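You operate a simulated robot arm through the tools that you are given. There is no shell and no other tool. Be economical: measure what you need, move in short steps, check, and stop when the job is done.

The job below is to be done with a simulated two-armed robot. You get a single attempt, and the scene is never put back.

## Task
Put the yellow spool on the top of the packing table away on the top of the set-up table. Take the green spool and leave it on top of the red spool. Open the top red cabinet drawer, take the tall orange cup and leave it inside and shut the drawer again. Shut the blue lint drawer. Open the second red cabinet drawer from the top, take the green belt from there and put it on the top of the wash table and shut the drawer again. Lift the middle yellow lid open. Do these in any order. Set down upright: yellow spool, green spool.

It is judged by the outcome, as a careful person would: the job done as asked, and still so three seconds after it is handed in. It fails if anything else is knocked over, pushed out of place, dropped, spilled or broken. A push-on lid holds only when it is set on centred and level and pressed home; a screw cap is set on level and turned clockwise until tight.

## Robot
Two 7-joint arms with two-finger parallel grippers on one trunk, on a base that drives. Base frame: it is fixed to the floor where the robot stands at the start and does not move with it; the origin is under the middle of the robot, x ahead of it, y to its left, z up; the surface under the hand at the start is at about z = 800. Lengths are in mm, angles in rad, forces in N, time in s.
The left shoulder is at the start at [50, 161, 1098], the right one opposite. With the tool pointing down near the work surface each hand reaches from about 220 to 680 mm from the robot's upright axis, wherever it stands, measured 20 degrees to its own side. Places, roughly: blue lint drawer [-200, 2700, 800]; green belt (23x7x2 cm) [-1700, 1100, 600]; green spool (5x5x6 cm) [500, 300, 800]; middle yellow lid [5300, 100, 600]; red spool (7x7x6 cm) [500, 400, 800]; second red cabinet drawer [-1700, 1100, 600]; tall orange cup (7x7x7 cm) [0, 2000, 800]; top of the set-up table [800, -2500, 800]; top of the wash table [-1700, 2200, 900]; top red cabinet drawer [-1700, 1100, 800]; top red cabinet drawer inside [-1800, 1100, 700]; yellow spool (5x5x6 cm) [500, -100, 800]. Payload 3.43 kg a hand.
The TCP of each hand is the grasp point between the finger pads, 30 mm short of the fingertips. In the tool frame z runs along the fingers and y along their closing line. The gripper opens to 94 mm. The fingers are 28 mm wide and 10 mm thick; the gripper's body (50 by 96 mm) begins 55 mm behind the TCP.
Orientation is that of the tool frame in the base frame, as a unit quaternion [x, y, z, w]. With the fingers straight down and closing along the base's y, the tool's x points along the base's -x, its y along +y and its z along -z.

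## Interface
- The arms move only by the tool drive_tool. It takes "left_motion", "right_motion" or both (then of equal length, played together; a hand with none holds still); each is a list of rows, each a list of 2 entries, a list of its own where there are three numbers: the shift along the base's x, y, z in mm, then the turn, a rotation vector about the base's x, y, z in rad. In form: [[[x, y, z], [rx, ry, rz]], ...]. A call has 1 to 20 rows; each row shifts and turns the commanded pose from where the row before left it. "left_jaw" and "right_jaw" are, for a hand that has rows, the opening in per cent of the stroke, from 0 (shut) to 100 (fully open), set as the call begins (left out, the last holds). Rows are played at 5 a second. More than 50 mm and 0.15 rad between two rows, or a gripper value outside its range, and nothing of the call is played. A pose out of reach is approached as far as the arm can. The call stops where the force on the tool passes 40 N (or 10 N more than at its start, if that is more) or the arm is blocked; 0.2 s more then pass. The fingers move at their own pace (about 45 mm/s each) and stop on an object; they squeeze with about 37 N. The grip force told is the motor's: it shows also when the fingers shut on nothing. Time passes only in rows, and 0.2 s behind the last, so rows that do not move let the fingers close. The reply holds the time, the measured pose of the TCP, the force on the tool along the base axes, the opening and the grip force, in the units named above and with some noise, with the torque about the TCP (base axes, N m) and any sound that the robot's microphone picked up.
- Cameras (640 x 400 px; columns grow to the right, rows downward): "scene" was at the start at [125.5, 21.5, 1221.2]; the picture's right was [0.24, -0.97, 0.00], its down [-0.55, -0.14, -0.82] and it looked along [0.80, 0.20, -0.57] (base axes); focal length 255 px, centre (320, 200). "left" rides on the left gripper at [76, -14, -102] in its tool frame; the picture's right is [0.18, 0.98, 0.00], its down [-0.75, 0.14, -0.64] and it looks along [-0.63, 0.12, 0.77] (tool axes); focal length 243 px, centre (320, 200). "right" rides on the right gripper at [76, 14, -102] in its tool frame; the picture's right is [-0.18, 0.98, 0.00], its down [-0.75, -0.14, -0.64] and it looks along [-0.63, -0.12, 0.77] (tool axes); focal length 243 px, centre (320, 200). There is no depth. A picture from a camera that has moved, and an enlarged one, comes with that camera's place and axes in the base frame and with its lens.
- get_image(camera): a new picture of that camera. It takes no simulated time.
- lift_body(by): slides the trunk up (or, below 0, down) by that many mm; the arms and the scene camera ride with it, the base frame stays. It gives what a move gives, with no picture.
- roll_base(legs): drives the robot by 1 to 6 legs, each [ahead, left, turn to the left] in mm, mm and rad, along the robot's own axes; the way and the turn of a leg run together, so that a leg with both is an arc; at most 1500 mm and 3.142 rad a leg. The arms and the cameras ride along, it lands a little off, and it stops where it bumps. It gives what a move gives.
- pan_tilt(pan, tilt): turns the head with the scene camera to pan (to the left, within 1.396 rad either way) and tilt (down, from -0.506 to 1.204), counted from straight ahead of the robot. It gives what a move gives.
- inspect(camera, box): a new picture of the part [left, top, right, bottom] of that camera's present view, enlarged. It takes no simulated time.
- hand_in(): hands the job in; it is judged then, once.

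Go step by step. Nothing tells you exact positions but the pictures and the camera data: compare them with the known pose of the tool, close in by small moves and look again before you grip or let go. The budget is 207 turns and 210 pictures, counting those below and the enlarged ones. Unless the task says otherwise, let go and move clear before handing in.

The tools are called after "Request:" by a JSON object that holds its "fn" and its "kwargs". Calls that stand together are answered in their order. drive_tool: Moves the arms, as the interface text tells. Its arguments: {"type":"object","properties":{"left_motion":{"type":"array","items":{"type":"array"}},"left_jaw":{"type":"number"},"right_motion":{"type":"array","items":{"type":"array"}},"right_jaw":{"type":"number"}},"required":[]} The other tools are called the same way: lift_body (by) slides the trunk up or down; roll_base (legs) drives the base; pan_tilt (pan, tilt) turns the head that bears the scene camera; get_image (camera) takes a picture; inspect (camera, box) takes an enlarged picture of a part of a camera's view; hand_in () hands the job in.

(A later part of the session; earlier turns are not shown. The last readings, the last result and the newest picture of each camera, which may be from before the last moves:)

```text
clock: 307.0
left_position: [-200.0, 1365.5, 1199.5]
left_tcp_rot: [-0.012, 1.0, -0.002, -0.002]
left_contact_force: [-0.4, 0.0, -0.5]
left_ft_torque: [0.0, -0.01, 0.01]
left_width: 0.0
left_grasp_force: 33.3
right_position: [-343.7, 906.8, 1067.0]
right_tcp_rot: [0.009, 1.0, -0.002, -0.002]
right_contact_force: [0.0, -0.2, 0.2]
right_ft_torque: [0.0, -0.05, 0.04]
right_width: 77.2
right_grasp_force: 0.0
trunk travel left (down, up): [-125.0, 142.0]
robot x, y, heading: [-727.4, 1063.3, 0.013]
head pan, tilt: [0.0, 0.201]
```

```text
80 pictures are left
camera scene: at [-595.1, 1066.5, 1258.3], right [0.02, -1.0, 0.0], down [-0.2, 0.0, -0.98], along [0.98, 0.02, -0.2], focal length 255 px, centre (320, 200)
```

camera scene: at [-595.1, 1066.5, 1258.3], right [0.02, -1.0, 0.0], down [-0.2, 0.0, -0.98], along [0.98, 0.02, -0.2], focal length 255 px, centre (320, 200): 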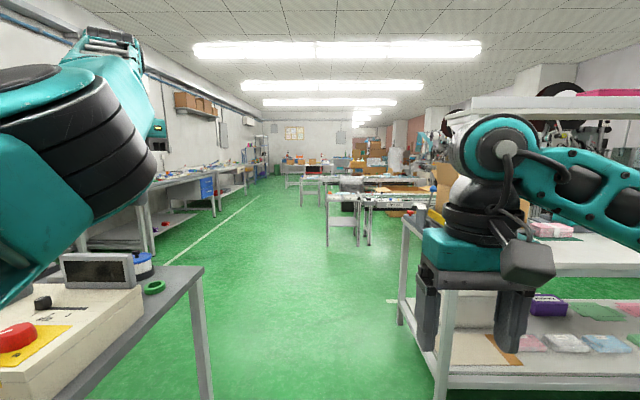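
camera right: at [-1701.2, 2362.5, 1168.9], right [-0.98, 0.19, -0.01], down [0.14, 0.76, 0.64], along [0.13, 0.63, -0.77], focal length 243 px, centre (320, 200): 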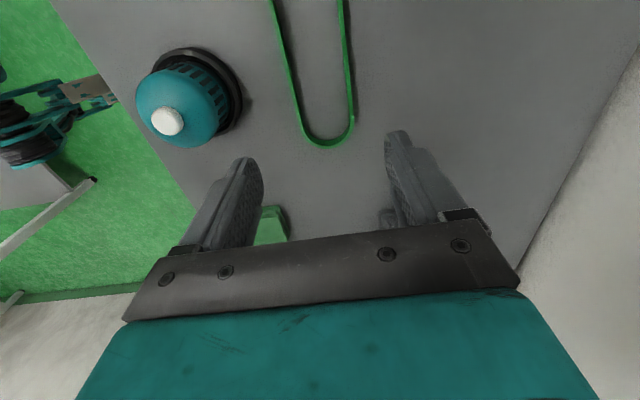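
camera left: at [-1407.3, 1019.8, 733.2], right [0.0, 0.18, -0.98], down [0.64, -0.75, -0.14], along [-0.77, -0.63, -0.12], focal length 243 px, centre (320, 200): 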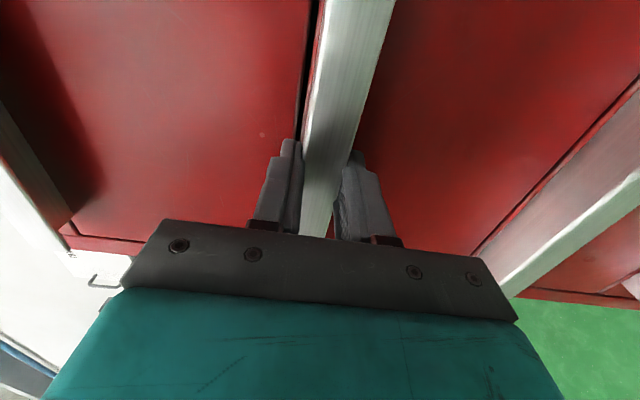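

There's a clear corridor along +x. I'll drive forward in stages.

Request:
{"fn": "roll_base", "kwargs": {"legs": [[1450, 0, -0.014], [1000, 250, 0]]}}

Request:
{"fn": "pan_tilt", "kwargs": {"pan": -0.3, "tilt": 0.3}}

Request:
{"fn": "get_image", "kwargs": {"camera": "scene"}}

```text
clock: 319.2
left_position: [2249.7, 1696.0, 1198.3]
left_tcp_rot: [-0.024, 1.0, -0.003, -0.001]
left_contact_force: [-0.2, 0.6, -0.2]
left_ft_torque: [-0.03, -0.01, -0.04]
left_width: 0.2
left_grasp_force: 32.9
right_position: [2117.4, 1235.3, 1067.4]
right_tcp_rot: [-0.003, 1.0, -0.002, -0.003]
right_contact_force: [0.4, -0.2, 0.2]
right_ft_torque: [-0.03, -0.03, -0.03]
right_width: 77.5
right_grasp_force: 0.1
trunk travel left (down, up): [-125.0, 142.0]
robot x, y, heading: [1726.9, 1383.2, 0.033]
head pan, tilt: [0.0, 0.201]
```

```text
clock: 320.0
left_position: [2249.8, 1696.0, 1199.4]
left_tcp_rot: [-0.025, 1.0, -0.002, -0.001]
left_contact_force: [-0.1, 0.6, -0.9]
left_ft_torque: [-0.01, -0.02, -0.01]
left_width: 0.2
left_grasp_force: 33.0
right_position: [2117.3, 1234.6, 1067.6]
right_tcp_rot: [-0.003, 1.0, -0.002, -0.002]
right_contact_force: [1.1, -0.1, 0.4]
right_ft_torque: [0.02, 0.0, 0.04]
right_width: 77.3
right_grasp_force: 0.0
trunk travel left (down, up): [-125.0, 142.0]
robot x, y, heading: [1730.0, 1384.2, 0.04]
head pan, tilt: [-0.3, 0.3]
```

```text
79 pictures are left
camera scene: at [1859.1, 1360.3, 1249.1], right [-0.26, -0.97, 0.0], down [-0.29, 0.08, -0.96], along [0.92, -0.25, -0.3], focal length 255 px, centre (320, 200)
```

scene: 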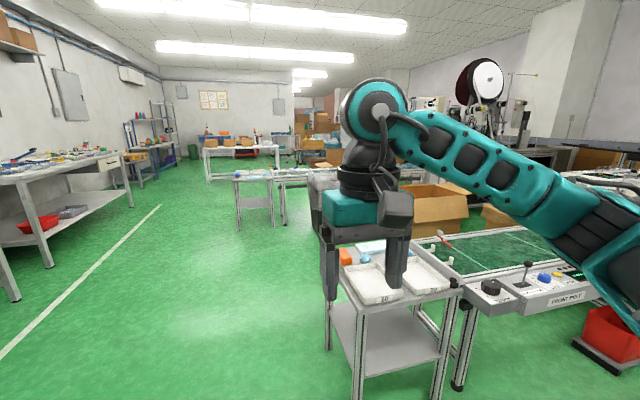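

Request:
{"fn": "roll_base", "kwargs": {"legs": [[1400, 0, -0.04]]}}

Request:
{"fn": "pan_tilt", "kwargs": {"pan": -0.5, "tilt": 0.25}}

Request:
{"fn": "get_image", "kwargs": {"camera": "scene"}}

```text
clock: 326.9
left_position: [3648.3, 1680.8, 1199.4]
left_tcp_rot: [0.004, 1.0, -0.003, -0.002]
left_contact_force: [-0.1, -1.2, -0.2]
left_ft_torque: [-0.02, -0.03, 0.03]
left_width: 0.1
left_grasp_force: 32.2
right_position: [3487.7, 1228.0, 1067.5]
right_tcp_rot: [0.025, 1.0, -0.002, -0.002]
right_contact_force: [-0.6, 0.3, 0.2]
right_ft_torque: [0.01, 0.0, -0.02]
right_width: 77.2
right_grasp_force: 0.0
trunk travel left (down, up): [-125.0, 142.0]
robot x, y, heading: [3109.2, 1397.2, -0.018]
head pan, tilt: [-0.3, 0.3]
```

```text
clock: 327.6
left_position: [3646.1, 1680.5, 1199.3]
left_tcp_rot: [0.004, 1.0, -0.002, -0.002]
left_contact_force: [-0.8, -0.4, 0.8]
left_ft_torque: [0.04, 0.01, -0.01]
left_width: 0.1
left_grasp_force: 32.8
right_position: [3489.9, 1227.8, 1068.3]
right_tcp_rot: [0.026, 1.0, -0.003, -0.003]
right_contact_force: [-0.4, 1.1, 0.9]
right_ft_torque: [0.01, -0.03, 0.0]
right_width: 77.1
right_grasp_force: 0.2
trunk travel left (down, up): [-125.0, 142.0]
robot x, y, heading: [3110.2, 1397.6, -0.016]
head pan, tilt: [-0.499, 0.25]
```

```text
78 pictures are left
camera scene: at [3230.5, 1350.8, 1253.8], right [-0.49, -0.87, 0.0], down [-0.21, 0.12, -0.97], along [0.84, -0.48, -0.25], focal length 255 px, centre (320, 200)
```

scene: 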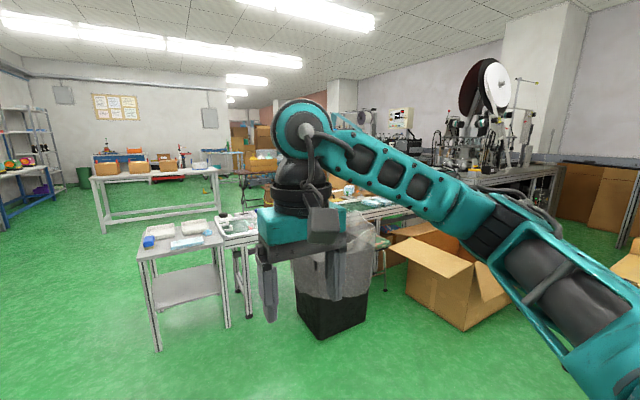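

The target area is hidden behind my right arm. I'll move forward and turn the base right so I can look between the arms.

Request:
{"fn": "roll_base", "kwargs": {"legs": [[600, 0, 0.016], [0, 0, -0.7]]}}

Request:
{"fn": "pan_tilt", "kwargs": {"pan": 0.1, "tilt": 0.35}}

Request:
{"fn": "get_image", "kwargs": {"camera": "scene"}}

```text
clock: 332.8
left_position: [4294.0, 1270.8, 1198.5]
left_tcp_rot: [0.339, 0.941, -0.001, -0.003]
left_contact_force: [1.0, -0.5, 0.2]
left_ft_torque: [-0.01, -0.01, 0.0]
left_width: 0.0
left_grasp_force: 33.1
right_position: [3882.1, 1021.2, 1066.3]
right_tcp_rot: [0.36, 0.933, -0.001, -0.002]
right_contact_force: [-0.3, 0.4, -0.2]
right_ft_torque: [0.0, 0.0, -0.01]
right_width: 77.2
right_grasp_force: 0.0
trunk travel left (down, up): [-125.0, 142.0]
robot x, y, heading: [3697.8, 1393.6, -0.704]
head pan, tilt: [-0.499, 0.25]
```

```text
clock: 333.8
left_position: [4294.4, 1270.3, 1199.4]
left_tcp_rot: [0.34, 0.94, -0.003, -0.003]
left_contact_force: [0.5, 0.2, 0.1]
left_ft_torque: [-0.02, -0.01, -0.01]
left_width: 0.0
left_grasp_force: 32.5
right_position: [3883.9, 1020.5, 1067.7]
right_tcp_rot: [0.359, 0.933, -0.001, -0.003]
right_contact_force: [-0.3, -0.6, -0.1]
right_ft_torque: [-0.04, 0.01, 0.01]
right_width: 76.9
right_grasp_force: 0.0
trunk travel left (down, up): [-125.0, 142.0]
robot x, y, heading: [3698.0, 1390.7, -0.707]
head pan, tilt: [0.099, 0.351]
```

```text
77 pictures are left
camera scene: at [3804.2, 1312.9, 1244.4], right [-0.57, -0.82, 0.0], down [-0.28, 0.2, -0.94], along [0.77, -0.53, -0.34], focal length 255 px, centre (320, 200)
```

scene: 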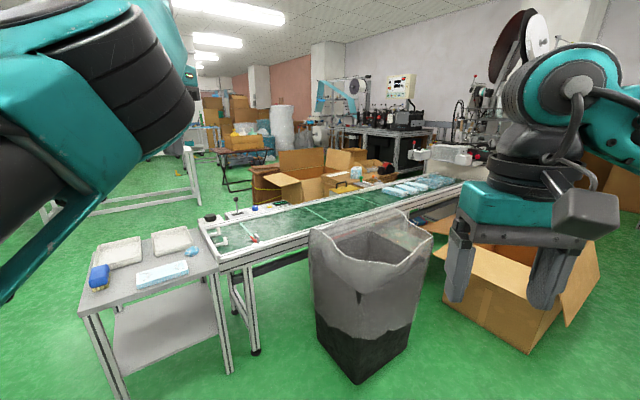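

Request:
{"fn": "inspect", "kwargs": {"camera": "scene", "box": [240, 130, 440, 255]}}

```text
3.20 times, centred on (340, 192) of scene
camera zoom: at [3804.2, 1312.9, 1244.4], right [-0.57, -0.82, 0.0], down [-0.28, 0.2, -0.94], along [0.77, -0.53, -0.34], focal length 817 px, centre (256, 224)
```

zoom: 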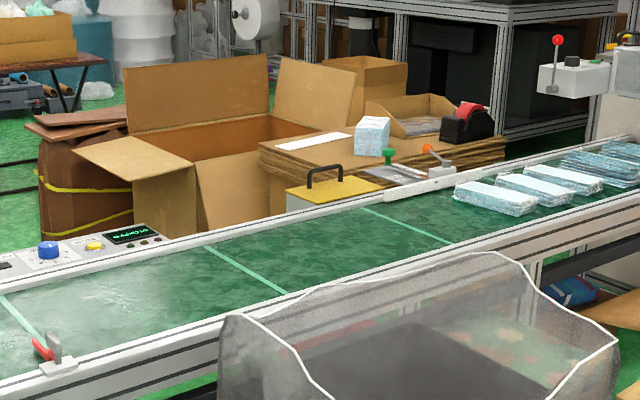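

The yellow lid with a black handle is behind the conveyor, near (5250, 60). The conveyor spans x 4610–4900, so I need to go around its end and the small tray table. I'll take the wide lane at y of about 1950.

Request:
{"fn": "roll_base", "kwargs": {"legs": [[0, 0, 0.705], [0, 560, 0], [1300, 0, 0]]}}

Request:
{"fn": "pan_tilt", "kwargs": {"pan": 0, "tilt": 0.3}}

Request:
{"fn": "get_image", "kwargs": {"camera": "scene"}}

```text
clock: 347.4
left_position: [5535.5, 2255.3, 1199.3]
left_tcp_rot: [-0.006, 1.0, -0.003, -0.002]
left_contact_force: [0.6, 0.4, 0.0]
left_ft_torque: [-0.01, -0.01, -0.03]
left_width: 0.1
left_grasp_force: 32.7
right_position: [5385.1, 1800.5, 1067.8]
right_tcp_rot: [0.016, 1.0, -0.002, -0.003]
right_contact_force: [0.6, -0.7, -0.9]
right_ft_torque: [0.02, 0.0, 0.0]
right_width: 77.0
right_grasp_force: 0.1
trunk travel left (down, up): [-125.0, 142.0]
robot x, y, heading: [5003.5, 1964.9, 0.001]
head pan, tilt: [0.099, 0.351]
```

```text
clock: 348.0
left_position: [5536.6, 2255.6, 1198.5]
left_tcp_rot: [-0.006, 1.0, -0.003, -0.002]
left_contact_force: [0.3, 0.6, -0.3]
left_ft_torque: [0.0, -0.02, 0.0]
left_width: 0.1
left_grasp_force: 33.5
right_position: [5386.4, 1800.8, 1068.1]
right_tcp_rot: [0.015, 1.0, -0.002, -0.002]
right_contact_force: [0.7, 1.2, 0.3]
right_ft_torque: [-0.01, 0.0, 0.02]
right_width: 76.7
right_grasp_force: 0.1
trunk travel left (down, up): [-125.0, 142.0]
robot x, y, heading: [5003.2, 1962.6, -0.003]
head pan, tilt: [0.0, 0.3]
```

```text
75 pictures are left
camera scene: at [5137.0, 1962.4, 1249.1], right [0.0, -1.0, 0.0], down [-0.3, 0.0, -0.96], along [0.96, 0.0, -0.3], focal length 255 px, centre (320, 200)
```

scene: 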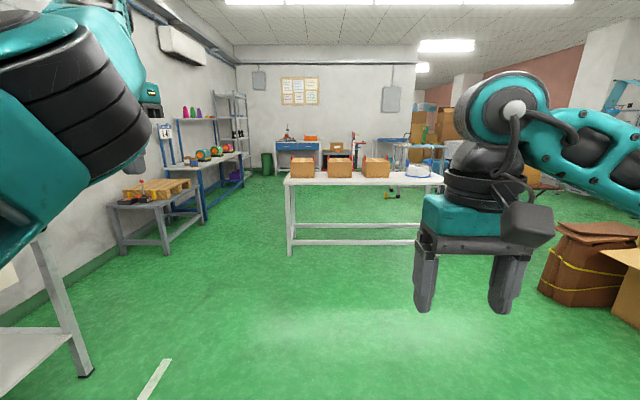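

There's open floor ahead. I'll go forward 700 mm and turn right to face -y.

Request:
{"fn": "roll_base", "kwargs": {"legs": [[600, 0, 0], [0, 0, -1.57]]}}

Request:
{"fn": "pan_tilt", "kwargs": {"pan": 0, "tilt": 0.4}}

Request:
{"fn": "get_image", "kwargs": {"camera": "scene"}}

```text
clock: 355.2
left_position: [5905.8, 1431.9, 1199.7]
left_tcp_rot: [0.701, 0.713, -0.001, -0.003]
left_contact_force: [0.2, 0.6, -0.7]
left_ft_torque: [-0.01, 0.0, 0.03]
left_width: 0.1
left_grasp_force: 33.0
right_position: [5449.0, 1578.6, 1066.8]
right_tcp_rot: [0.716, 0.698, 0.0, -0.002]
right_contact_force: [0.1, 0.0, 0.1]
right_ft_torque: [0.01, -0.02, 0.0]
right_width: 77.2
right_grasp_force: 0.0
trunk travel left (down, up): [-125.0, 142.0]
robot x, y, heading: [5606.9, 1960.3, -1.561]
head pan, tilt: [0.0, 0.3]
```

```text
clock: 355.9
left_position: [5906.0, 1432.6, 1198.6]
left_tcp_rot: [0.7, 0.714, -0.001, -0.002]
left_contact_force: [-0.2, -0.4, 0.5]
left_ft_torque: [0.03, 0.02, 0.04]
left_width: 0.0
left_grasp_force: 33.4
right_position: [5449.6, 1579.8, 1068.0]
right_tcp_rot: [0.716, 0.698, 0.0, -0.002]
right_contact_force: [-0.1, -0.7, -0.3]
right_ft_torque: [0.0, 0.0, -0.04]
right_width: 77.2
right_grasp_force: 0.0
trunk travel left (down, up): [-125.0, 142.0]
robot x, y, heading: [5609.6, 1959.8, -1.561]
head pan, tilt: [0.0, 0.4]
```

```text
74 pictures are left
camera scene: at [5609.9, 1830.1, 1239.9], right [-1.0, -0.01, 0.0], down [0.0, 0.39, -0.92], along [0.01, -0.92, -0.39], focal length 255 px, centre (320, 200)
```

scene: 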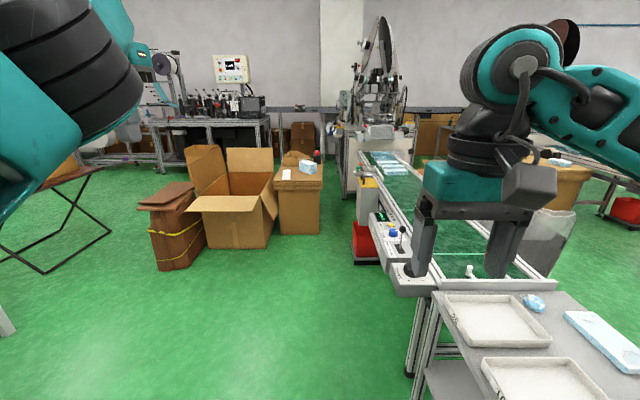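

Request:
{"fn": "inspect", "kwargs": {"camera": "scene", "box": [300, 120, 460, 280]}}

```text
2.50 times, centred on (380, 200) of scene
camera zoom: at [5609.9, 1830.1, 1239.9], right [-1.0, -0.01, 0.0], down [0.0, 0.39, -0.92], along [0.01, -0.92, -0.39], focal length 638 px, centre (170, 200)
```

zoom: 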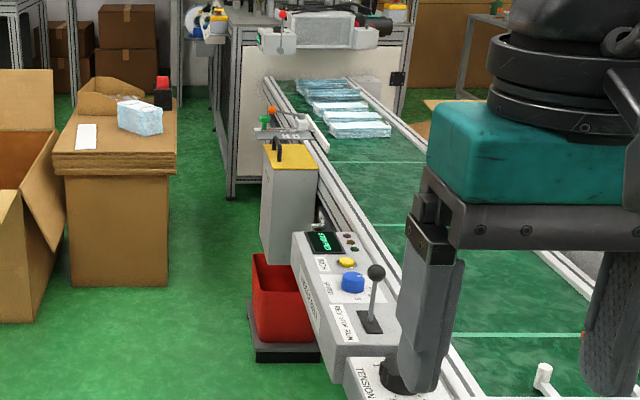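

The lid with its black handle sits on a white bin on the conveyor's far side, near (5276, 62, 631). The lane beside it is free, so I'll drive in closer.

Request:
{"fn": "roll_base", "kwargs": {"legs": [[0, 150, 0], [1250, 0, 0]]}}

Request:
{"fn": "pan_tilt", "kwargs": {"pan": -0.5, "tilt": 0.6}}

Request:
{"fn": "get_image", "kwargs": {"camera": "scene"}}

```text
clock: 363.8
left_position: [6059.5, 175.6, 1198.5]
left_tcp_rot: [0.702, 0.712, -0.001, -0.003]
left_contact_force: [-0.3, 0.6, -0.6]
left_ft_torque: [0.0, -0.01, 0.01]
left_width: 0.4
left_grasp_force: 33.2
right_position: [5604.5, 323.3, 1067.2]
right_tcp_rot: [0.718, 0.697, 0.001, -0.003]
right_contact_force: [-0.2, 0.0, 0.8]
right_ft_torque: [-0.01, 0.03, -0.01]
right_width: 77.2
right_grasp_force: 0.1
trunk travel left (down, up): [-125.0, 142.0]
robot x, y, heading: [5765.3, 706.7, -1.567]
head pan, tilt: [0.0, 0.4]
```

```text
clock: 364.7
left_position: [6058.7, 174.1, 1198.6]
left_tcp_rot: [0.702, 0.712, 0.0, -0.004]
left_contact_force: [-0.4, -0.2, 0.5]
left_ft_torque: [0.01, 0.02, -0.03]
left_width: 0.0
left_grasp_force: 33.3
right_position: [5603.2, 324.3, 1067.1]
right_tcp_rot: [0.717, 0.697, 0.0, -0.003]
right_contact_force: [-0.3, -0.7, 0.7]
right_ft_torque: [0.02, 0.0, 0.01]
right_width: 77.3
right_grasp_force: 0.1
trunk travel left (down, up): [-125.0, 142.0]
robot x, y, heading: [5763.3, 708.4, -1.567]
head pan, tilt: [-0.499, 0.6]
```

```text
72 pictures are left
camera scene: at [5722.6, 589.4, 1221.6], right [-0.88, 0.48, 0.0], down [0.27, 0.5, -0.83], along [-0.39, -0.73, -0.56], focal length 255 px, centre (320, 200)
```

scene: 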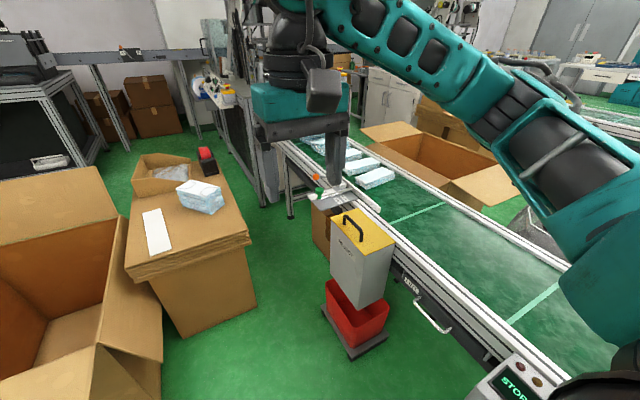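

Request:
{"fn": "inspect", "kwargs": {"camera": "scene", "box": [290, 160, 450, 340]}}

Request:
{"fn": "inspect", "kwargs": {"camera": "scene", "box": [190, 50, 450, 150]}}

```text
2.22 times, centred on (370, 250) of scene
camera zoom: at [5722.6, 589.4, 1221.6], right [-0.88, 0.48, 0.0], down [0.27, 0.5, -0.83], along [-0.39, -0.73, -0.56], focal length 567 px, centre (209, 89)
```

zoom: 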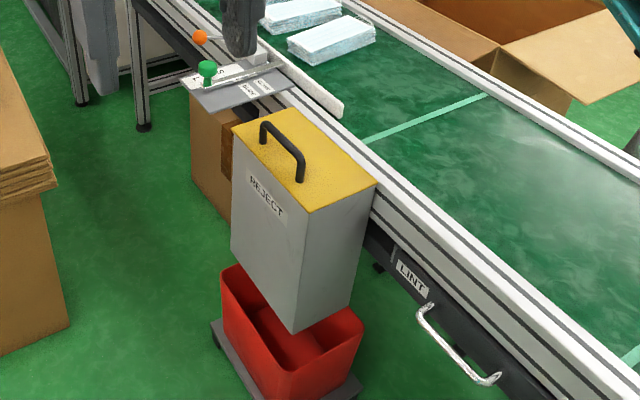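

```text
2.46 times, centred on (320, 100) of scene
camera zoom: at [5722.6, 589.4, 1221.6], right [-0.88, 0.48, 0.0], down [0.27, 0.5, -0.83], along [-0.39, -0.73, -0.56], focal length 628 px, centre (320, 446)
```

zoom: 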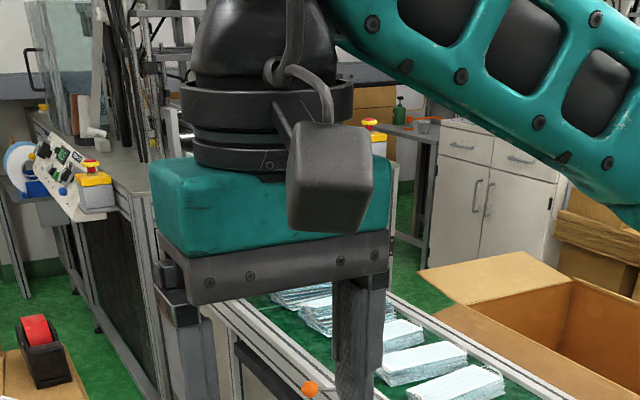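

The reject bin's yellow lid spans about x 5213–5340, y -45–172 at z of about 640. It hinges on the conveyor side, and its handle bar runs along y at x of about 5313, z of about 683. I'll move the base in so the right hand can reach it.

Request:
{"fn": "roll_base", "kwargs": {"legs": [[148, -113, 0], [0, 0, -0.253]]}}

Request:
{"fn": "lift_body", "kwargs": {"by": -90}}

Request:
{"fn": "pan_tilt", "kwargs": {"pan": -0.25, "tilt": 0.75}}

Request:
{"fn": "get_image", "kwargs": {"camera": "scene"}}

Request:
{"fn": "get_image", "kwargs": {"camera": "right"}}

```text
clock: 367.2
left_position: [5802.9, -32.3, 1198.6]
left_tcp_rot: [0.786, 0.618, -0.001, -0.003]
left_contact_force: [0.2, 0.3, -0.5]
left_ft_torque: [0.0, -0.01, -0.02]
left_width: 0.1
left_grasp_force: 33.0
right_position: [5398.9, 226.8, 1067.2]
right_tcp_rot: [0.8, 0.6, 0.001, -0.002]
right_contact_force: [0.7, 0.1, -0.5]
right_ft_torque: [-0.01, 0.03, 0.02]
right_width: 77.3
right_grasp_force: 0.2
trunk travel left (down, up): [-125.0, 142.0]
robot x, y, heading: [5653.4, 552.9, -1.821]
head pan, tilt: [-0.499, 0.6]
```

```text
clock: 368.5
left_position: [5804.0, -32.1, 1109.6]
left_tcp_rot: [0.787, 0.617, 0.0, -0.002]
left_contact_force: [0.1, 0.1, -0.7]
left_ft_torque: [0.01, -0.01, 0.01]
left_width: 0.0
left_grasp_force: 32.6
right_position: [5399.2, 227.0, 978.3]
right_tcp_rot: [0.8, 0.6, 0.0, -0.003]
right_contact_force: [-0.1, -0.2, -0.2]
right_ft_torque: [0.01, -0.02, 0.01]
right_width: 76.9
right_grasp_force: 0.0
trunk travel left (down, up): [-35.0, 232.0]
robot x, y, heading: [5648.9, 557.0, -1.821]
head pan, tilt: [-0.499, 0.6]
```

```text
clock: 369.3
left_position: [5802.8, -32.6, 1108.9]
left_tcp_rot: [0.787, 0.617, 0.0, -0.003]
left_contact_force: [0.2, -0.1, -0.1]
left_ft_torque: [-0.03, -0.02, -0.02]
left_width: 0.0
left_grasp_force: 33.3
right_position: [5398.1, 225.4, 976.4]
right_tcp_rot: [0.8, 0.6, 0.0, -0.003]
right_contact_force: [0.2, 0.2, 0.0]
right_ft_torque: [0.02, 0.01, 0.02]
right_width: 77.1
right_grasp_force: 0.1
trunk travel left (down, up): [-35.0, 232.0]
robot x, y, heading: [5654.3, 554.7, -1.822]
head pan, tilt: [-0.25, 0.75]
```

```text
69 pictures are left
camera scene: at [5601.9, 444.8, 1118.8], right [-0.88, 0.48, 0.0], down [0.33, 0.6, -0.73], along [-0.35, -0.64, -0.68], focal length 255 px, centre (320, 200)
```

scene: 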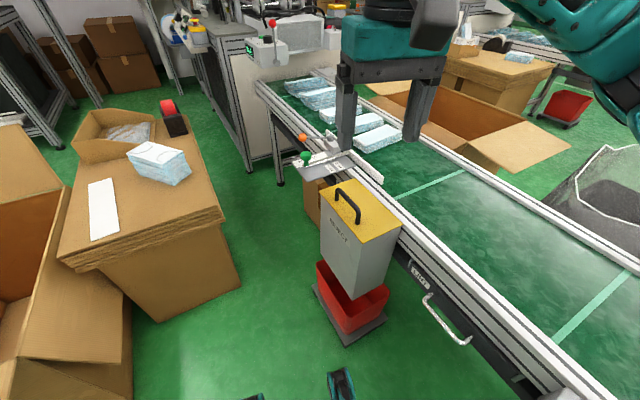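

```text
68 pictures are left
camera right: at [5434.1, 294.0, 1078.7], right [0.89, -0.45, 0.0], down [-0.34, -0.69, 0.64], along [-0.29, -0.57, -0.77], focal length 243 px, centre (320, 200)
```

right: 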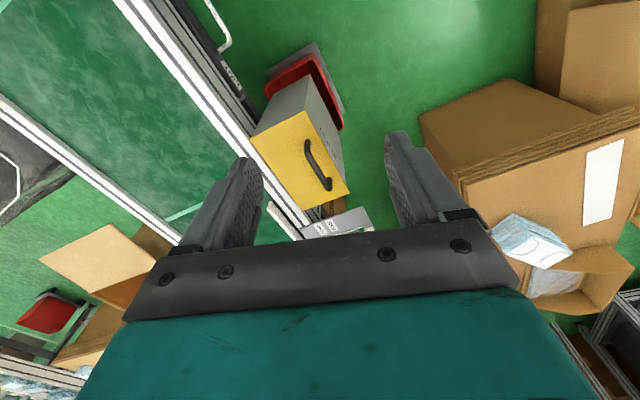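

Both cameras agree: the bar is at x of about 5317, y 24–125, z of about 683. I'll bring the right hand above the bar's centre with the fingers closing along x.

Request:
{"fn": "drive_tool", "kwargs": {"right_motion": [[[-20, -38, 0], [0, 0, 0.07]], [[-20, -38, 0], [0, 0, 0.07]], [[-20, -38, 0], [0, 0, 0.07]], [[-20, -38, 0], [0, 0, 0.06]], [[0, 0, -45], [0, 0, 0]], [[0, 0, -45], [0, 0, 0]], [[0, 0, -45], [0, 0, 0]], [[0, 0, -45], [0, 0, 0]], [[0, 0, 0], [0, 0, 0]]], "right_jaw": 60}}

Request:
{"fn": "get_image", "kwargs": {"camera": "right"}}

Request:
{"fn": "inspect", "kwargs": {"camera": "scene", "box": [260, 100, 460, 280]}}

```text
clock: 371.3
left_position: [5803.9, -33.3, 1109.1]
left_tcp_rot: [0.786, 0.618, 0.0, -0.003]
left_contact_force: [-0.6, 0.3, -0.6]
left_ft_torque: [-0.03, 0.03, 0.02]
left_width: 0.0
left_grasp_force: 32.5
right_position: [5317.5, 74.6, 796.2]
right_tcp_rot: [0.712, 0.702, -0.001, -0.003]
right_contact_force: [0.4, -0.4, -0.2]
right_ft_torque: [0.01, 0.0, -0.01]
right_width: 56.5
right_grasp_force: 0.0
trunk travel left (down, up): [-35.0, 232.0]
robot x, y, heading: [5653.6, 555.7, -1.822]
head pan, tilt: [-0.25, 0.75]
```

```text
67 pictures are left
camera right: at [5333.2, 149.6, 896.9], right [0.98, -0.2, -0.01], down [-0.15, -0.75, 0.64], along [-0.13, -0.63, -0.77], focal length 243 px, centre (320, 200)
```

right: 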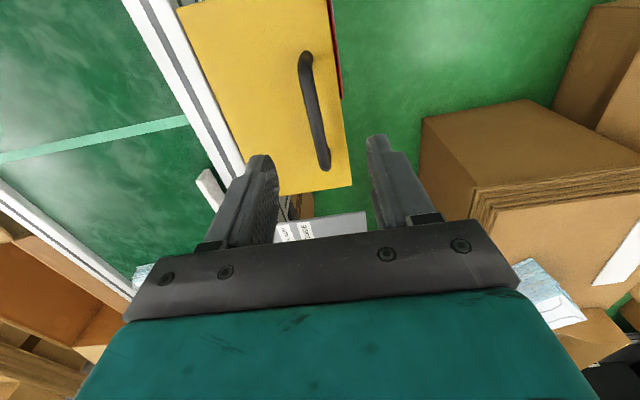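

```text
2.22 times, centred on (360, 190) of scene
camera zoom: at [5601.9, 444.8, 1118.7], right [-0.88, 0.48, 0.0], down [0.33, 0.6, -0.73], along [-0.35, -0.64, -0.68], focal length 567 px, centre (231, 222)
```

zoom: 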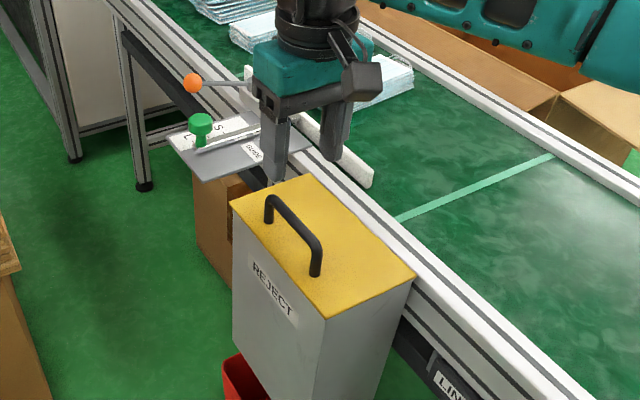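

The bar's centre is about (5311, 66, 661). I'll lower so the fingers straddle it, with the tips a little above the lid.

Request:
{"fn": "drive_tool", "kwargs": {"right_motion": [[[-6, -8, -30], [0, 0, 0]], [[0, 0, -40], [0, 0, 0]], [[0, 0, -25], [0, 0, 0]], [[0, 0, 0], [0, 0, 0]]]}}

Request:
{"fn": "get_image", "kwargs": {"camera": "right"}}

Request:
{"fn": "inspect", "kwargs": {"camera": "scene", "box": [280, 120, 440, 260]}}

```text
clock: 372.3
left_position: [5803.7, -31.8, 1108.7]
left_tcp_rot: [0.787, 0.618, -0.001, -0.003]
left_contact_force: [-0.1, -1.0, 0.3]
left_ft_torque: [-0.02, 0.0, -0.03]
left_width: 0.1
left_grasp_force: 32.8
right_position: [5312.6, 66.2, 700.7]
right_tcp_rot: [0.712, 0.702, -0.001, -0.003]
right_contact_force: [-1.4, -1.0, 0.5]
right_ft_torque: [-0.01, 0.03, 0.0]
right_width: 56.0
right_grasp_force: 0.1
trunk travel left (down, up): [-35.0, 232.0]
robot x, y, heading: [5654.5, 557.8, -1.821]
head pan, tilt: [-0.25, 0.75]
```

```text
65 pictures are left
camera right: at [5328.0, 141.3, 801.8], right [0.98, -0.2, -0.01], down [-0.15, -0.75, 0.64], along [-0.13, -0.63, -0.77], focal length 243 px, centre (320, 200)
```

right: 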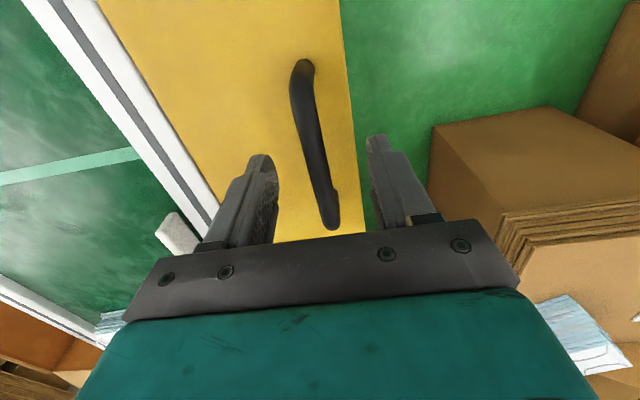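

```text
2.86 times, centred on (360, 190) of scene
camera zoom: at [5601.9, 444.8, 1118.7], right [-0.88, 0.48, 0.0], down [0.33, 0.6, -0.73], along [-0.35, -0.64, -0.68], focal length 729 px, centre (206, 229)
```

zoom: 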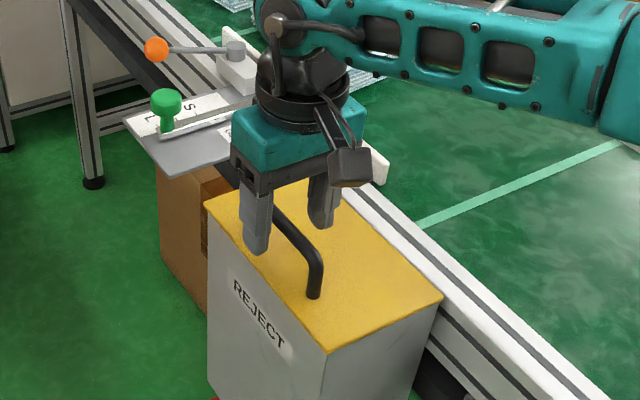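

Request:
{"fn": "drive_tool", "kwargs": {"right_motion": [[[0, 0, -10], [0, 0, 0]], [[0, 0, -8], [0, 0, 0]], [[0, 0, 0], [0, 0, 0]]]}}

Request:
{"fn": "drive_tool", "kwargs": {"right_motion": [[[0, 0, 0], [0, 0, 0]], [[0, 0, 0], [0, 0, 0]], [[0, 0, 0], [0, 0, 0]], [[0, 0, 0], [0, 0, 0]]], "right_jaw": 0}}

Request:
{"fn": "get_image", "kwargs": {"camera": "right"}}

Request:
{"fn": "inspect", "kwargs": {"camera": "scene", "box": [280, 120, 440, 260]}}

```text
clock: 373.1
left_position: [5804.1, -32.8, 1108.9]
left_tcp_rot: [0.786, 0.618, 0.0, -0.003]
left_contact_force: [-0.3, 0.0, -0.5]
left_ft_torque: [-0.02, 0.0, 0.05]
left_width: 0.1
left_grasp_force: 32.7
right_position: [5312.8, 65.7, 683.4]
right_tcp_rot: [0.712, 0.703, 0.0, -0.002]
right_contact_force: [-0.2, -0.4, 0.2]
right_ft_torque: [0.0, 0.03, -0.01]
right_width: 56.3
right_grasp_force: 0.1
trunk travel left (down, up): [-35.0, 232.0]
robot x, y, heading: [5656.8, 556.2, -1.821]
head pan, tilt: [-0.25, 0.75]
```

```text
clock: 374.1
left_position: [5803.5, -31.3, 1109.3]
left_tcp_rot: [0.787, 0.617, -0.001, -0.003]
left_contact_force: [-0.2, -0.7, 0.0]
left_ft_torque: [-0.01, -0.01, 0.0]
left_width: 0.0
left_grasp_force: 33.1
right_position: [5311.2, 66.5, 686.2]
right_tcp_rot: [0.712, 0.703, -0.002, -0.003]
right_contact_force: [-8.3, -0.8, 7.1]
right_ft_torque: [0.31, 0.12, 0.75]
right_width: 12.9
right_grasp_force: 40.9
trunk travel left (down, up): [-35.0, 232.0]
robot x, y, heading: [5651.5, 556.0, -1.821]
head pan, tilt: [-0.25, 0.75]
```

```text
63 pictures are left
camera right: at [5326.9, 140.8, 786.0], right [0.98, -0.2, -0.01], down [-0.15, -0.75, 0.64], along [-0.13, -0.63, -0.77], focal length 243 px, centre (320, 200)
```

right: 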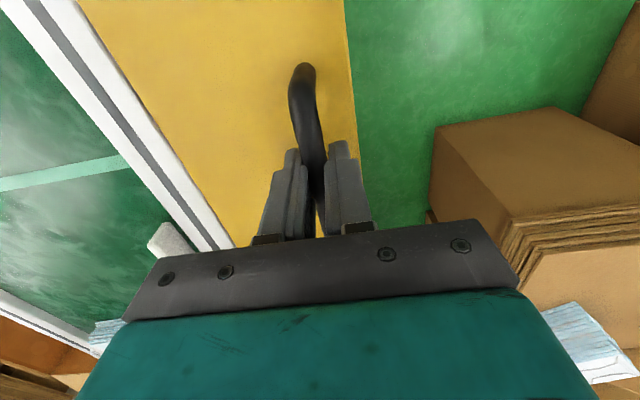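

```text
2.86 times, centred on (360, 190) of scene
camera zoom: at [5601.8, 445.3, 1118.9], right [-0.88, 0.48, 0.0], down [0.33, 0.6, -0.73], along [-0.35, -0.64, -0.68], focal length 729 px, centre (206, 229)
```

zoom: 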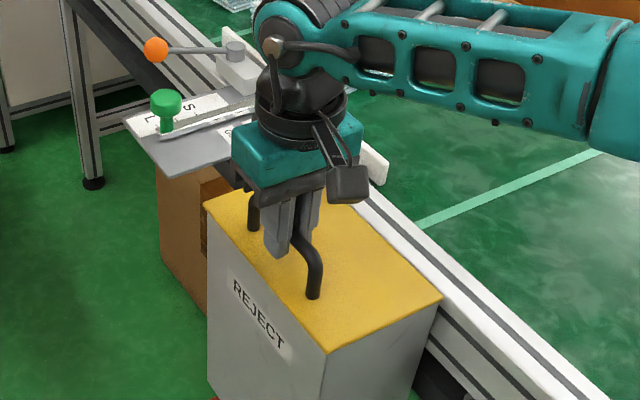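

The bar is gripped. I'll swing the lid up along an arc about its hinge, x of about 5214, in stages.

Request:
{"fn": "drive_tool", "kwargs": {"right_motion": [[[-5.7, 0, 16.5], [0, 0, 0]], [[-8.4, 0, 15.3], [0, 0, 0]], [[-10.9, 0, 13.5], [0, 0, 0]], [[0, 0, 0], [0, 0, 0]]]}}

Request:
{"fn": "inspect", "kwargs": {"camera": "scene", "box": [280, 100, 440, 260]}}

```text
clock: 375.1
left_position: [5800.6, -33.9, 1107.4]
left_tcp_rot: [0.787, 0.617, 0.002, -0.003]
left_contact_force: [-0.8, -0.2, -0.3]
left_ft_torque: [-0.01, 0.0, -0.04]
left_width: 0.0
left_grasp_force: 33.2
right_position: [5283.8, 66.4, 725.3]
right_tcp_rot: [0.712, 0.702, 0.001, -0.007]
right_contact_force: [-17.0, -4.0, -21.0]
right_ft_torque: [-0.77, 0.05, 1.29]
right_width: 12.5
right_grasp_force: 45.2
trunk travel left (down, up): [-35.0, 232.0]
robot x, y, heading: [5651.8, 556.3, -1.813]
head pan, tilt: [-0.25, 0.75]
```

```text
2.50 times, centred on (360, 180) of scene
camera zoom: at [5599.8, 443.3, 1118.2], right [-0.88, 0.48, 0.0], down [0.33, 0.6, -0.73], along [-0.35, -0.64, -0.68], focal length 638 px, centre (220, 250)
```

zoom: 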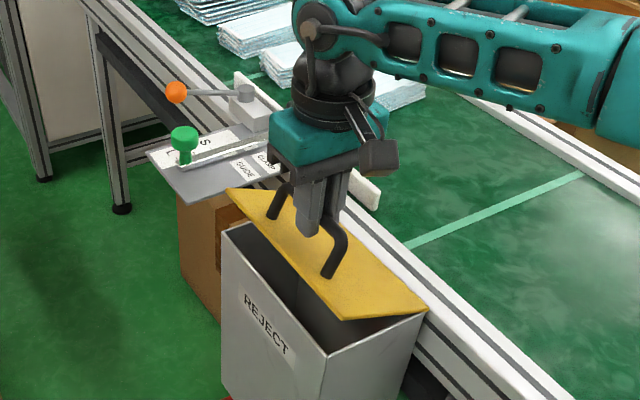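

The lid is lifting. The force pulls toward the hinge, so I'll shift the arc slightly toward -x.

Request:
{"fn": "drive_tool", "kwargs": {"right_motion": [[[-8, 0, 0], [0, 0, 0]], [[-14, 0, 9], [0, 0, 0]], [[-15, 0, 8], [0, 0, 0]], [[-16, 0, 5], [0, 0, 0]], [[0, 0, 0], [0, 0, 0]]]}}

Request:
{"fn": "inspect", "kwargs": {"camera": "scene", "box": [280, 80, 440, 260]}}

```text
clock: 376.3
left_position: [5804.4, -31.3, 1109.7]
left_tcp_rot: [0.786, 0.618, -0.002, -0.003]
left_contact_force: [0.2, 0.7, 0.5]
left_ft_torque: [0.02, 0.02, -0.02]
left_width: 0.2
left_grasp_force: 33.1
right_position: [5236.5, 66.3, 754.1]
right_tcp_rot: [0.711, 0.703, -0.002, -0.001]
right_contact_force: [2.5, 3.8, 6.0]
right_ft_torque: [-0.18, -0.16, 1.3]
right_width: 12.3
right_grasp_force: 44.7
trunk travel left (down, up): [-35.0, 232.0]
robot x, y, heading: [5652.7, 556.6, -1.821]
head pan, tilt: [-0.25, 0.75]
```

```text
2.22 times, centred on (360, 170) of scene
camera zoom: at [5602.5, 445.4, 1119.0], right [-0.88, 0.48, 0.0], down [0.33, 0.6, -0.73], along [-0.35, -0.64, -0.68], focal length 567 px, centre (231, 267)
```

zoom: 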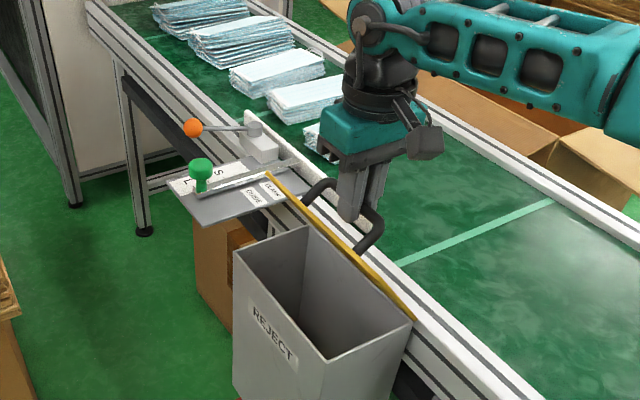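

The lid is at about 70°. To keep the fingertips clear of the conveyor guide, I'll tilt the hand along with the lid while continuing.

Request:
{"fn": "drive_tool", "kwargs": {"right_motion": [[[-2.4, 0, -0.3], [0, -0.12, 0]], [[-2.4, 0, -0.5], [0, -0.12, 0]], [[-10, 0, 1], [0, -0.12, 0]], [[-16, 0, 0], [0, -0.12, 0]], [[-16, 0, -2], [0, -0.12, 0]], [[0, 0, 0], [0, 0, 0]]]}}

Request:
{"fn": "inspect", "kwargs": {"camera": "scene", "box": [280, 80, 440, 260]}}

Request:
{"fn": "get_image", "kwargs": {"camera": "right"}}

```text
clock: 377.7
left_position: [5805.3, -31.3, 1109.6]
left_tcp_rot: [0.786, 0.618, -0.001, -0.003]
left_contact_force: [0.2, 0.3, -0.2]
left_ft_torque: [-0.04, 0.0, 0.02]
left_width: 0.0
left_grasp_force: 32.7
right_position: [5234.9, 65.7, 753.3]
right_tcp_rot: [0.711, 0.702, 0.02, 0.02]
right_contact_force: [4.3, -7.6, 17.8]
right_ft_torque: [-0.27, -0.14, 1.27]
right_width: 12.9
right_grasp_force: 44.8
right hand out of reach, approached as far as the arm can: row 1, 2, 3, 4, 5
trunk travel left (down, up): [-35.0, 232.0]
robot x, y, heading: [5652.6, 555.8, -1.821]
head pan, tilt: [-0.25, 0.75]
```

```text
2.22 times, centred on (360, 170) of scene
camera zoom: at [5603.3, 445.5, 1119.0], right [-0.88, 0.48, 0.0], down [0.33, 0.6, -0.73], along [-0.35, -0.64, -0.68], focal length 567 px, centre (231, 267)
```

zoom: 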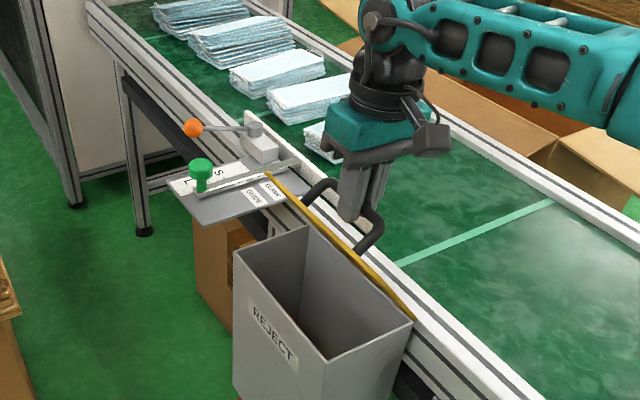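

```text
58 pictures are left
camera right: at [5244.0, 141.2, 855.4], right [0.98, -0.2, 0.05], down [-0.19, -0.75, 0.63], along [-0.08, -0.63, -0.77], focal length 243 px, centre (320, 200)
```

right: 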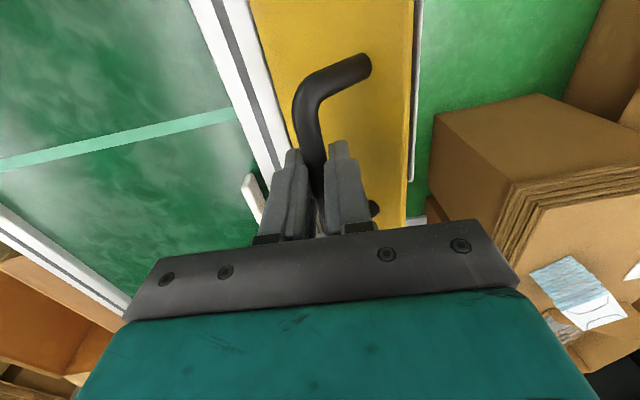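

The arm is at its reach limit, but the remaining motion is almost straight toward -x, so I'll relieve the vertical load and move the base that way in a small step.

Request:
{"fn": "drive_tool", "kwargs": {"right_motion": [[[0, 0, 4], [0, 0, 0]], [[0, 0, 0], [0, 0, 0]]]}}

Request:
{"fn": "roll_base", "kwargs": {"legs": [[6, -24, 0]]}}

Request:
{"fn": "inspect", "kwargs": {"camera": "scene", "box": [280, 80, 440, 260]}}

```text
clock: 378.3
left_position: [5803.2, -33.0, 1108.6]
left_tcp_rot: [0.786, 0.618, -0.001, -0.003]
left_contact_force: [-0.5, 0.3, 0.4]
left_ft_torque: [-0.02, 0.05, 0.02]
left_width: 0.0
left_grasp_force: 33.0
right_position: [5233.8, 66.4, 754.3]
right_tcp_rot: [0.711, 0.703, 0.021, 0.019]
right_contact_force: [1.7, -12.7, 2.5]
right_ft_torque: [-1.27, -0.19, 1.19]
right_width: 12.9
right_grasp_force: 44.6
trunk travel left (down, up): [-35.0, 232.0]
robot x, y, heading: [5652.6, 553.0, -1.82]
head pan, tilt: [-0.25, 0.75]
```

```text
clock: 379.2
left_position: [5779.1, -31.6, 1107.3]
left_tcp_rot: [0.787, 0.617, -0.001, -0.004]
left_contact_force: [-0.5, -0.1, 0.0]
left_ft_torque: [0.02, 0.05, -0.02]
left_width: 0.0
left_grasp_force: 33.5
right_position: [5207.0, 66.0, 754.1]
right_tcp_rot: [0.712, 0.702, 0.02, 0.019]
right_contact_force: [-0.4, -13.0, 8.3]
right_ft_torque: [-0.18, 0.18, 1.22]
right_width: 12.9
right_grasp_force: 44.7
trunk travel left (down, up): [-35.0, 232.0]
robot x, y, heading: [5623.7, 555.7, -1.828]
head pan, tilt: [-0.25, 0.75]
```

```text
2.22 times, centred on (360, 170) of scene
camera zoom: at [5577.6, 444.6, 1118.8], right [-0.88, 0.48, 0.0], down [0.33, 0.6, -0.73], along [-0.35, -0.64, -0.68], focal length 567 px, centre (231, 267)
```

zoom: 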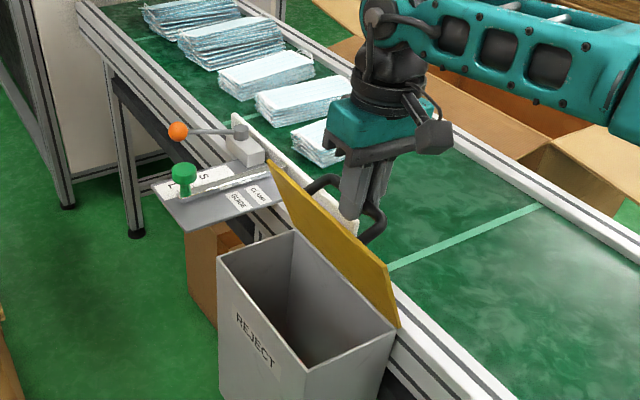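

The lid is near 85°. Another step past vertical.

Request:
{"fn": "roll_base", "kwargs": {"legs": [[6, -26, 0]]}}

Request:
{"fn": "inspect", "kwargs": {"camera": "scene", "box": [280, 80, 440, 260]}}

```text
clock: 380.1
left_position: [5752.3, -32.2, 1109.0]
left_tcp_rot: [0.787, 0.617, 0.001, -0.004]
left_contact_force: [0.3, 0.2, 0.1]
left_ft_torque: [0.03, 0.01, -0.03]
left_width: 0.0
left_grasp_force: 33.2
right_position: [5180.6, 65.4, 753.9]
right_tcp_rot: [0.711, 0.702, 0.021, 0.018]
right_contact_force: [2.1, -7.5, -11.1]
right_ft_torque: [-0.46, 0.02, 1.29]
right_width: 12.5
right_grasp_force: 45.0
trunk travel left (down, up): [-35.0, 232.0]
robot x, y, heading: [5593.7, 556.1, -1.82]
head pan, tilt: [-0.25, 0.75]
```

```text
2.22 times, centred on (360, 170) of scene
camera zoom: at [5549.9, 444.3, 1118.4], right [-0.88, 0.48, 0.0], down [0.33, 0.6, -0.73], along [-0.35, -0.64, -0.68], focal length 567 px, centre (231, 267)
```

zoom: 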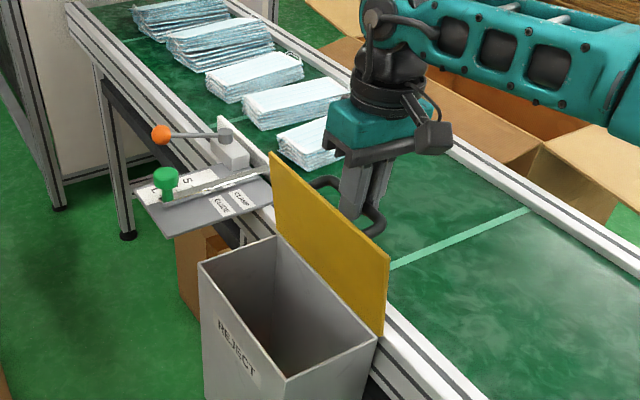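

It's past vertical, about 95°. A little further and lower so it rests open by itself.

Request:
{"fn": "drive_tool", "kwargs": {"right_motion": [[[0, 0, -3], [0, 0, 0]], [[0, 0, -3], [0, 0, 0]], [[0, 0, 0], [0, 0, 0]]]}}

Request:
{"fn": "roll_base", "kwargs": {"legs": [[4, -16, 0]]}}

Request:
{"fn": "inspect", "kwargs": {"camera": "scene", "box": [280, 80, 440, 260]}}

Request:
{"fn": "get_image", "kwargs": {"camera": "right"}}

```text
clock: 380.9
left_position: [5752.0, -29.7, 1109.2]
left_tcp_rot: [0.787, 0.617, -0.002, -0.003]
left_contact_force: [0.5, -0.1, -0.6]
left_ft_torque: [0.0, -0.02, -0.03]
left_width: 0.0
left_grasp_force: 33.1
right_position: [5181.2, 66.5, 753.4]
right_tcp_rot: [0.712, 0.702, 0.017, 0.02]
right_contact_force: [-7.1, -0.9, 26.6]
right_ft_torque: [0.78, 0.14, 1.36]
right_width: 12.9
right_grasp_force: 45.1
trunk travel left (down, up): [-35.0, 232.0]
robot x, y, heading: [5596.8, 555.2, -1.818]
head pan, tilt: [-0.25, 0.75]
```

```text
clock: 381.7
left_position: [5735.5, -31.0, 1108.4]
left_tcp_rot: [0.787, 0.617, 0.0, -0.003]
left_contact_force: [-0.2, -0.2, 0.8]
left_ft_torque: [0.01, -0.03, 0.01]
left_width: 0.0
left_grasp_force: 32.8
right_position: [5166.2, 66.0, 747.7]
right_tcp_rot: [0.71, 0.704, 0.022, 0.017]
right_contact_force: [0.4, -5.6, -0.1]
right_ft_torque: [-0.71, 0.08, 1.27]
right_width: 12.7
right_grasp_force: 44.7
trunk travel left (down, up): [-35.0, 232.0]
robot x, y, heading: [5584.1, 558.0, -1.82]
head pan, tilt: [-0.25, 0.75]
```

```text
2.22 times, centred on (360, 170) of scene
camera zoom: at [5534.1, 445.2, 1118.5], right [-0.88, 0.48, 0.0], down [0.33, 0.6, -0.73], along [-0.35, -0.64, -0.68], focal length 567 px, centre (231, 267)
```

zoom: 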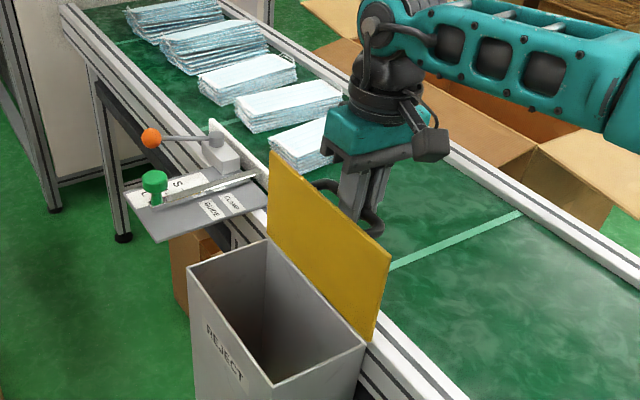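

```text
54 pictures are left
camera right: at [5175.2, 141.1, 849.8], right [0.98, -0.2, 0.05], down [-0.18, -0.75, 0.63], along [-0.08, -0.63, -0.78], focal length 243 px, centre (320, 200)
```

right: 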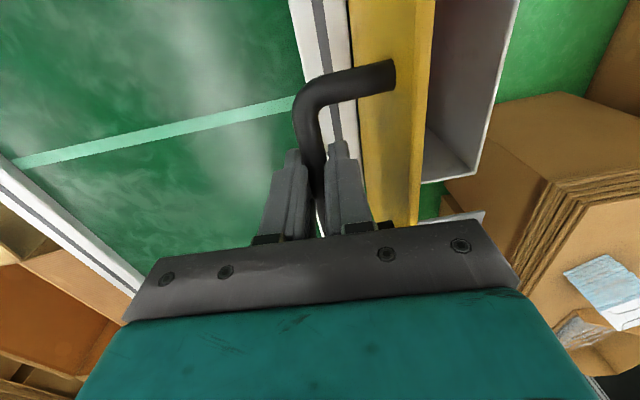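

The lid is about vertical. I'll push a bit further until it meets its stop.

Request:
{"fn": "drive_tool", "kwargs": {"right_motion": [[[-4, 0, -3], [0, 0, 0]], [[-4, 0, -3], [0, 0, 0]], [[-4, 0, -2], [0, 0, 0]], [[0, 0, 0], [0, 0, 0]]]}}

Request:
{"fn": "roll_base", "kwargs": {"legs": [[4, -16, 0]]}}

Request:
{"fn": "inspect", "kwargs": {"camera": "scene", "box": [280, 80, 440, 260]}}

Request:
{"fn": "get_image", "kwargs": {"camera": "right"}}

```text
clock: 382.7
left_position: [5736.6, -31.1, 1108.8]
left_tcp_rot: [0.787, 0.617, -0.001, -0.004]
left_contact_force: [-0.2, 1.1, 0.0]
left_ft_torque: [0.03, 0.01, -0.02]
left_width: 0.1
left_grasp_force: 33.0
right_position: [5161.5, 65.0, 745.6]
right_tcp_rot: [0.711, 0.702, 0.02, 0.018]
right_contact_force: [0.2, 1.2, 1.9]
right_ft_torque: [-0.51, -0.1, 1.21]
right_width: 12.8
right_grasp_force: 44.4
right hand out of reach, approached as far as the arm can: row 2, 3
trunk travel left (down, up): [-35.0, 232.0]
robot x, y, heading: [5585.7, 555.3, -1.817]
head pan, tilt: [-0.25, 0.75]
```

```text
clock: 383.5
left_position: [5718.6, -33.3, 1106.2]
left_tcp_rot: [0.787, 0.618, 0.001, -0.004]
left_contact_force: [-0.4, 0.4, 0.1]
left_ft_torque: [-0.03, 0.01, 0.01]
left_width: 0.0
left_grasp_force: 33.2
right_position: [5149.2, 66.1, 739.8]
right_tcp_rot: [0.709, 0.704, 0.026, 0.016]
right_contact_force: [20.2, -3.3, -32.4]
right_ft_torque: [-0.2, -0.17, 1.27]
right_width: 12.7
right_grasp_force: 44.7
trunk travel left (down, up): [-35.0, 232.0]
robot x, y, heading: [5573.2, 558.0, -1.821]
head pan, tilt: [-0.25, 0.75]
```

```text
2.22 times, centred on (360, 170) of scene
camera zoom: at [5517.4, 443.1, 1118.0], right [-0.88, 0.48, 0.0], down [0.33, 0.6, -0.73], along [-0.35, -0.64, -0.68], focal length 567 px, centre (231, 267)
```

zoom: 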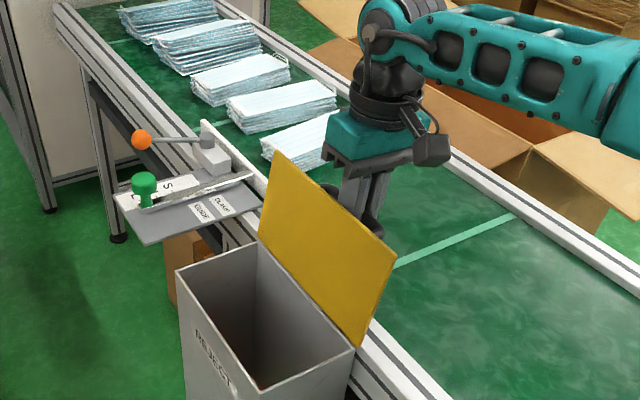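

```text
52 pictures are left
camera right: at [5156.6, 140.0, 842.5], right [0.98, -0.19, 0.06], down [-0.18, -0.76, 0.62], along [-0.08, -0.62, -0.78], focal length 243 px, centre (320, 200)
```

right: 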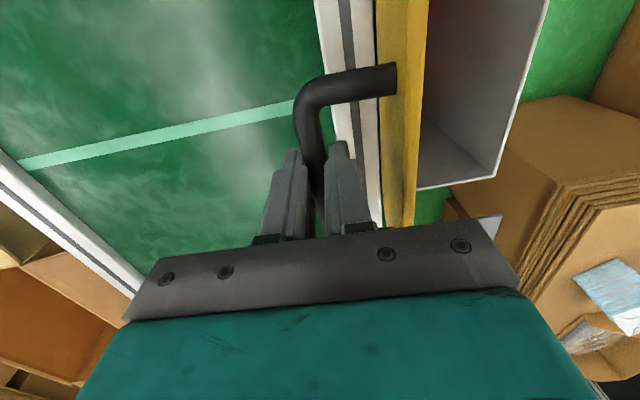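

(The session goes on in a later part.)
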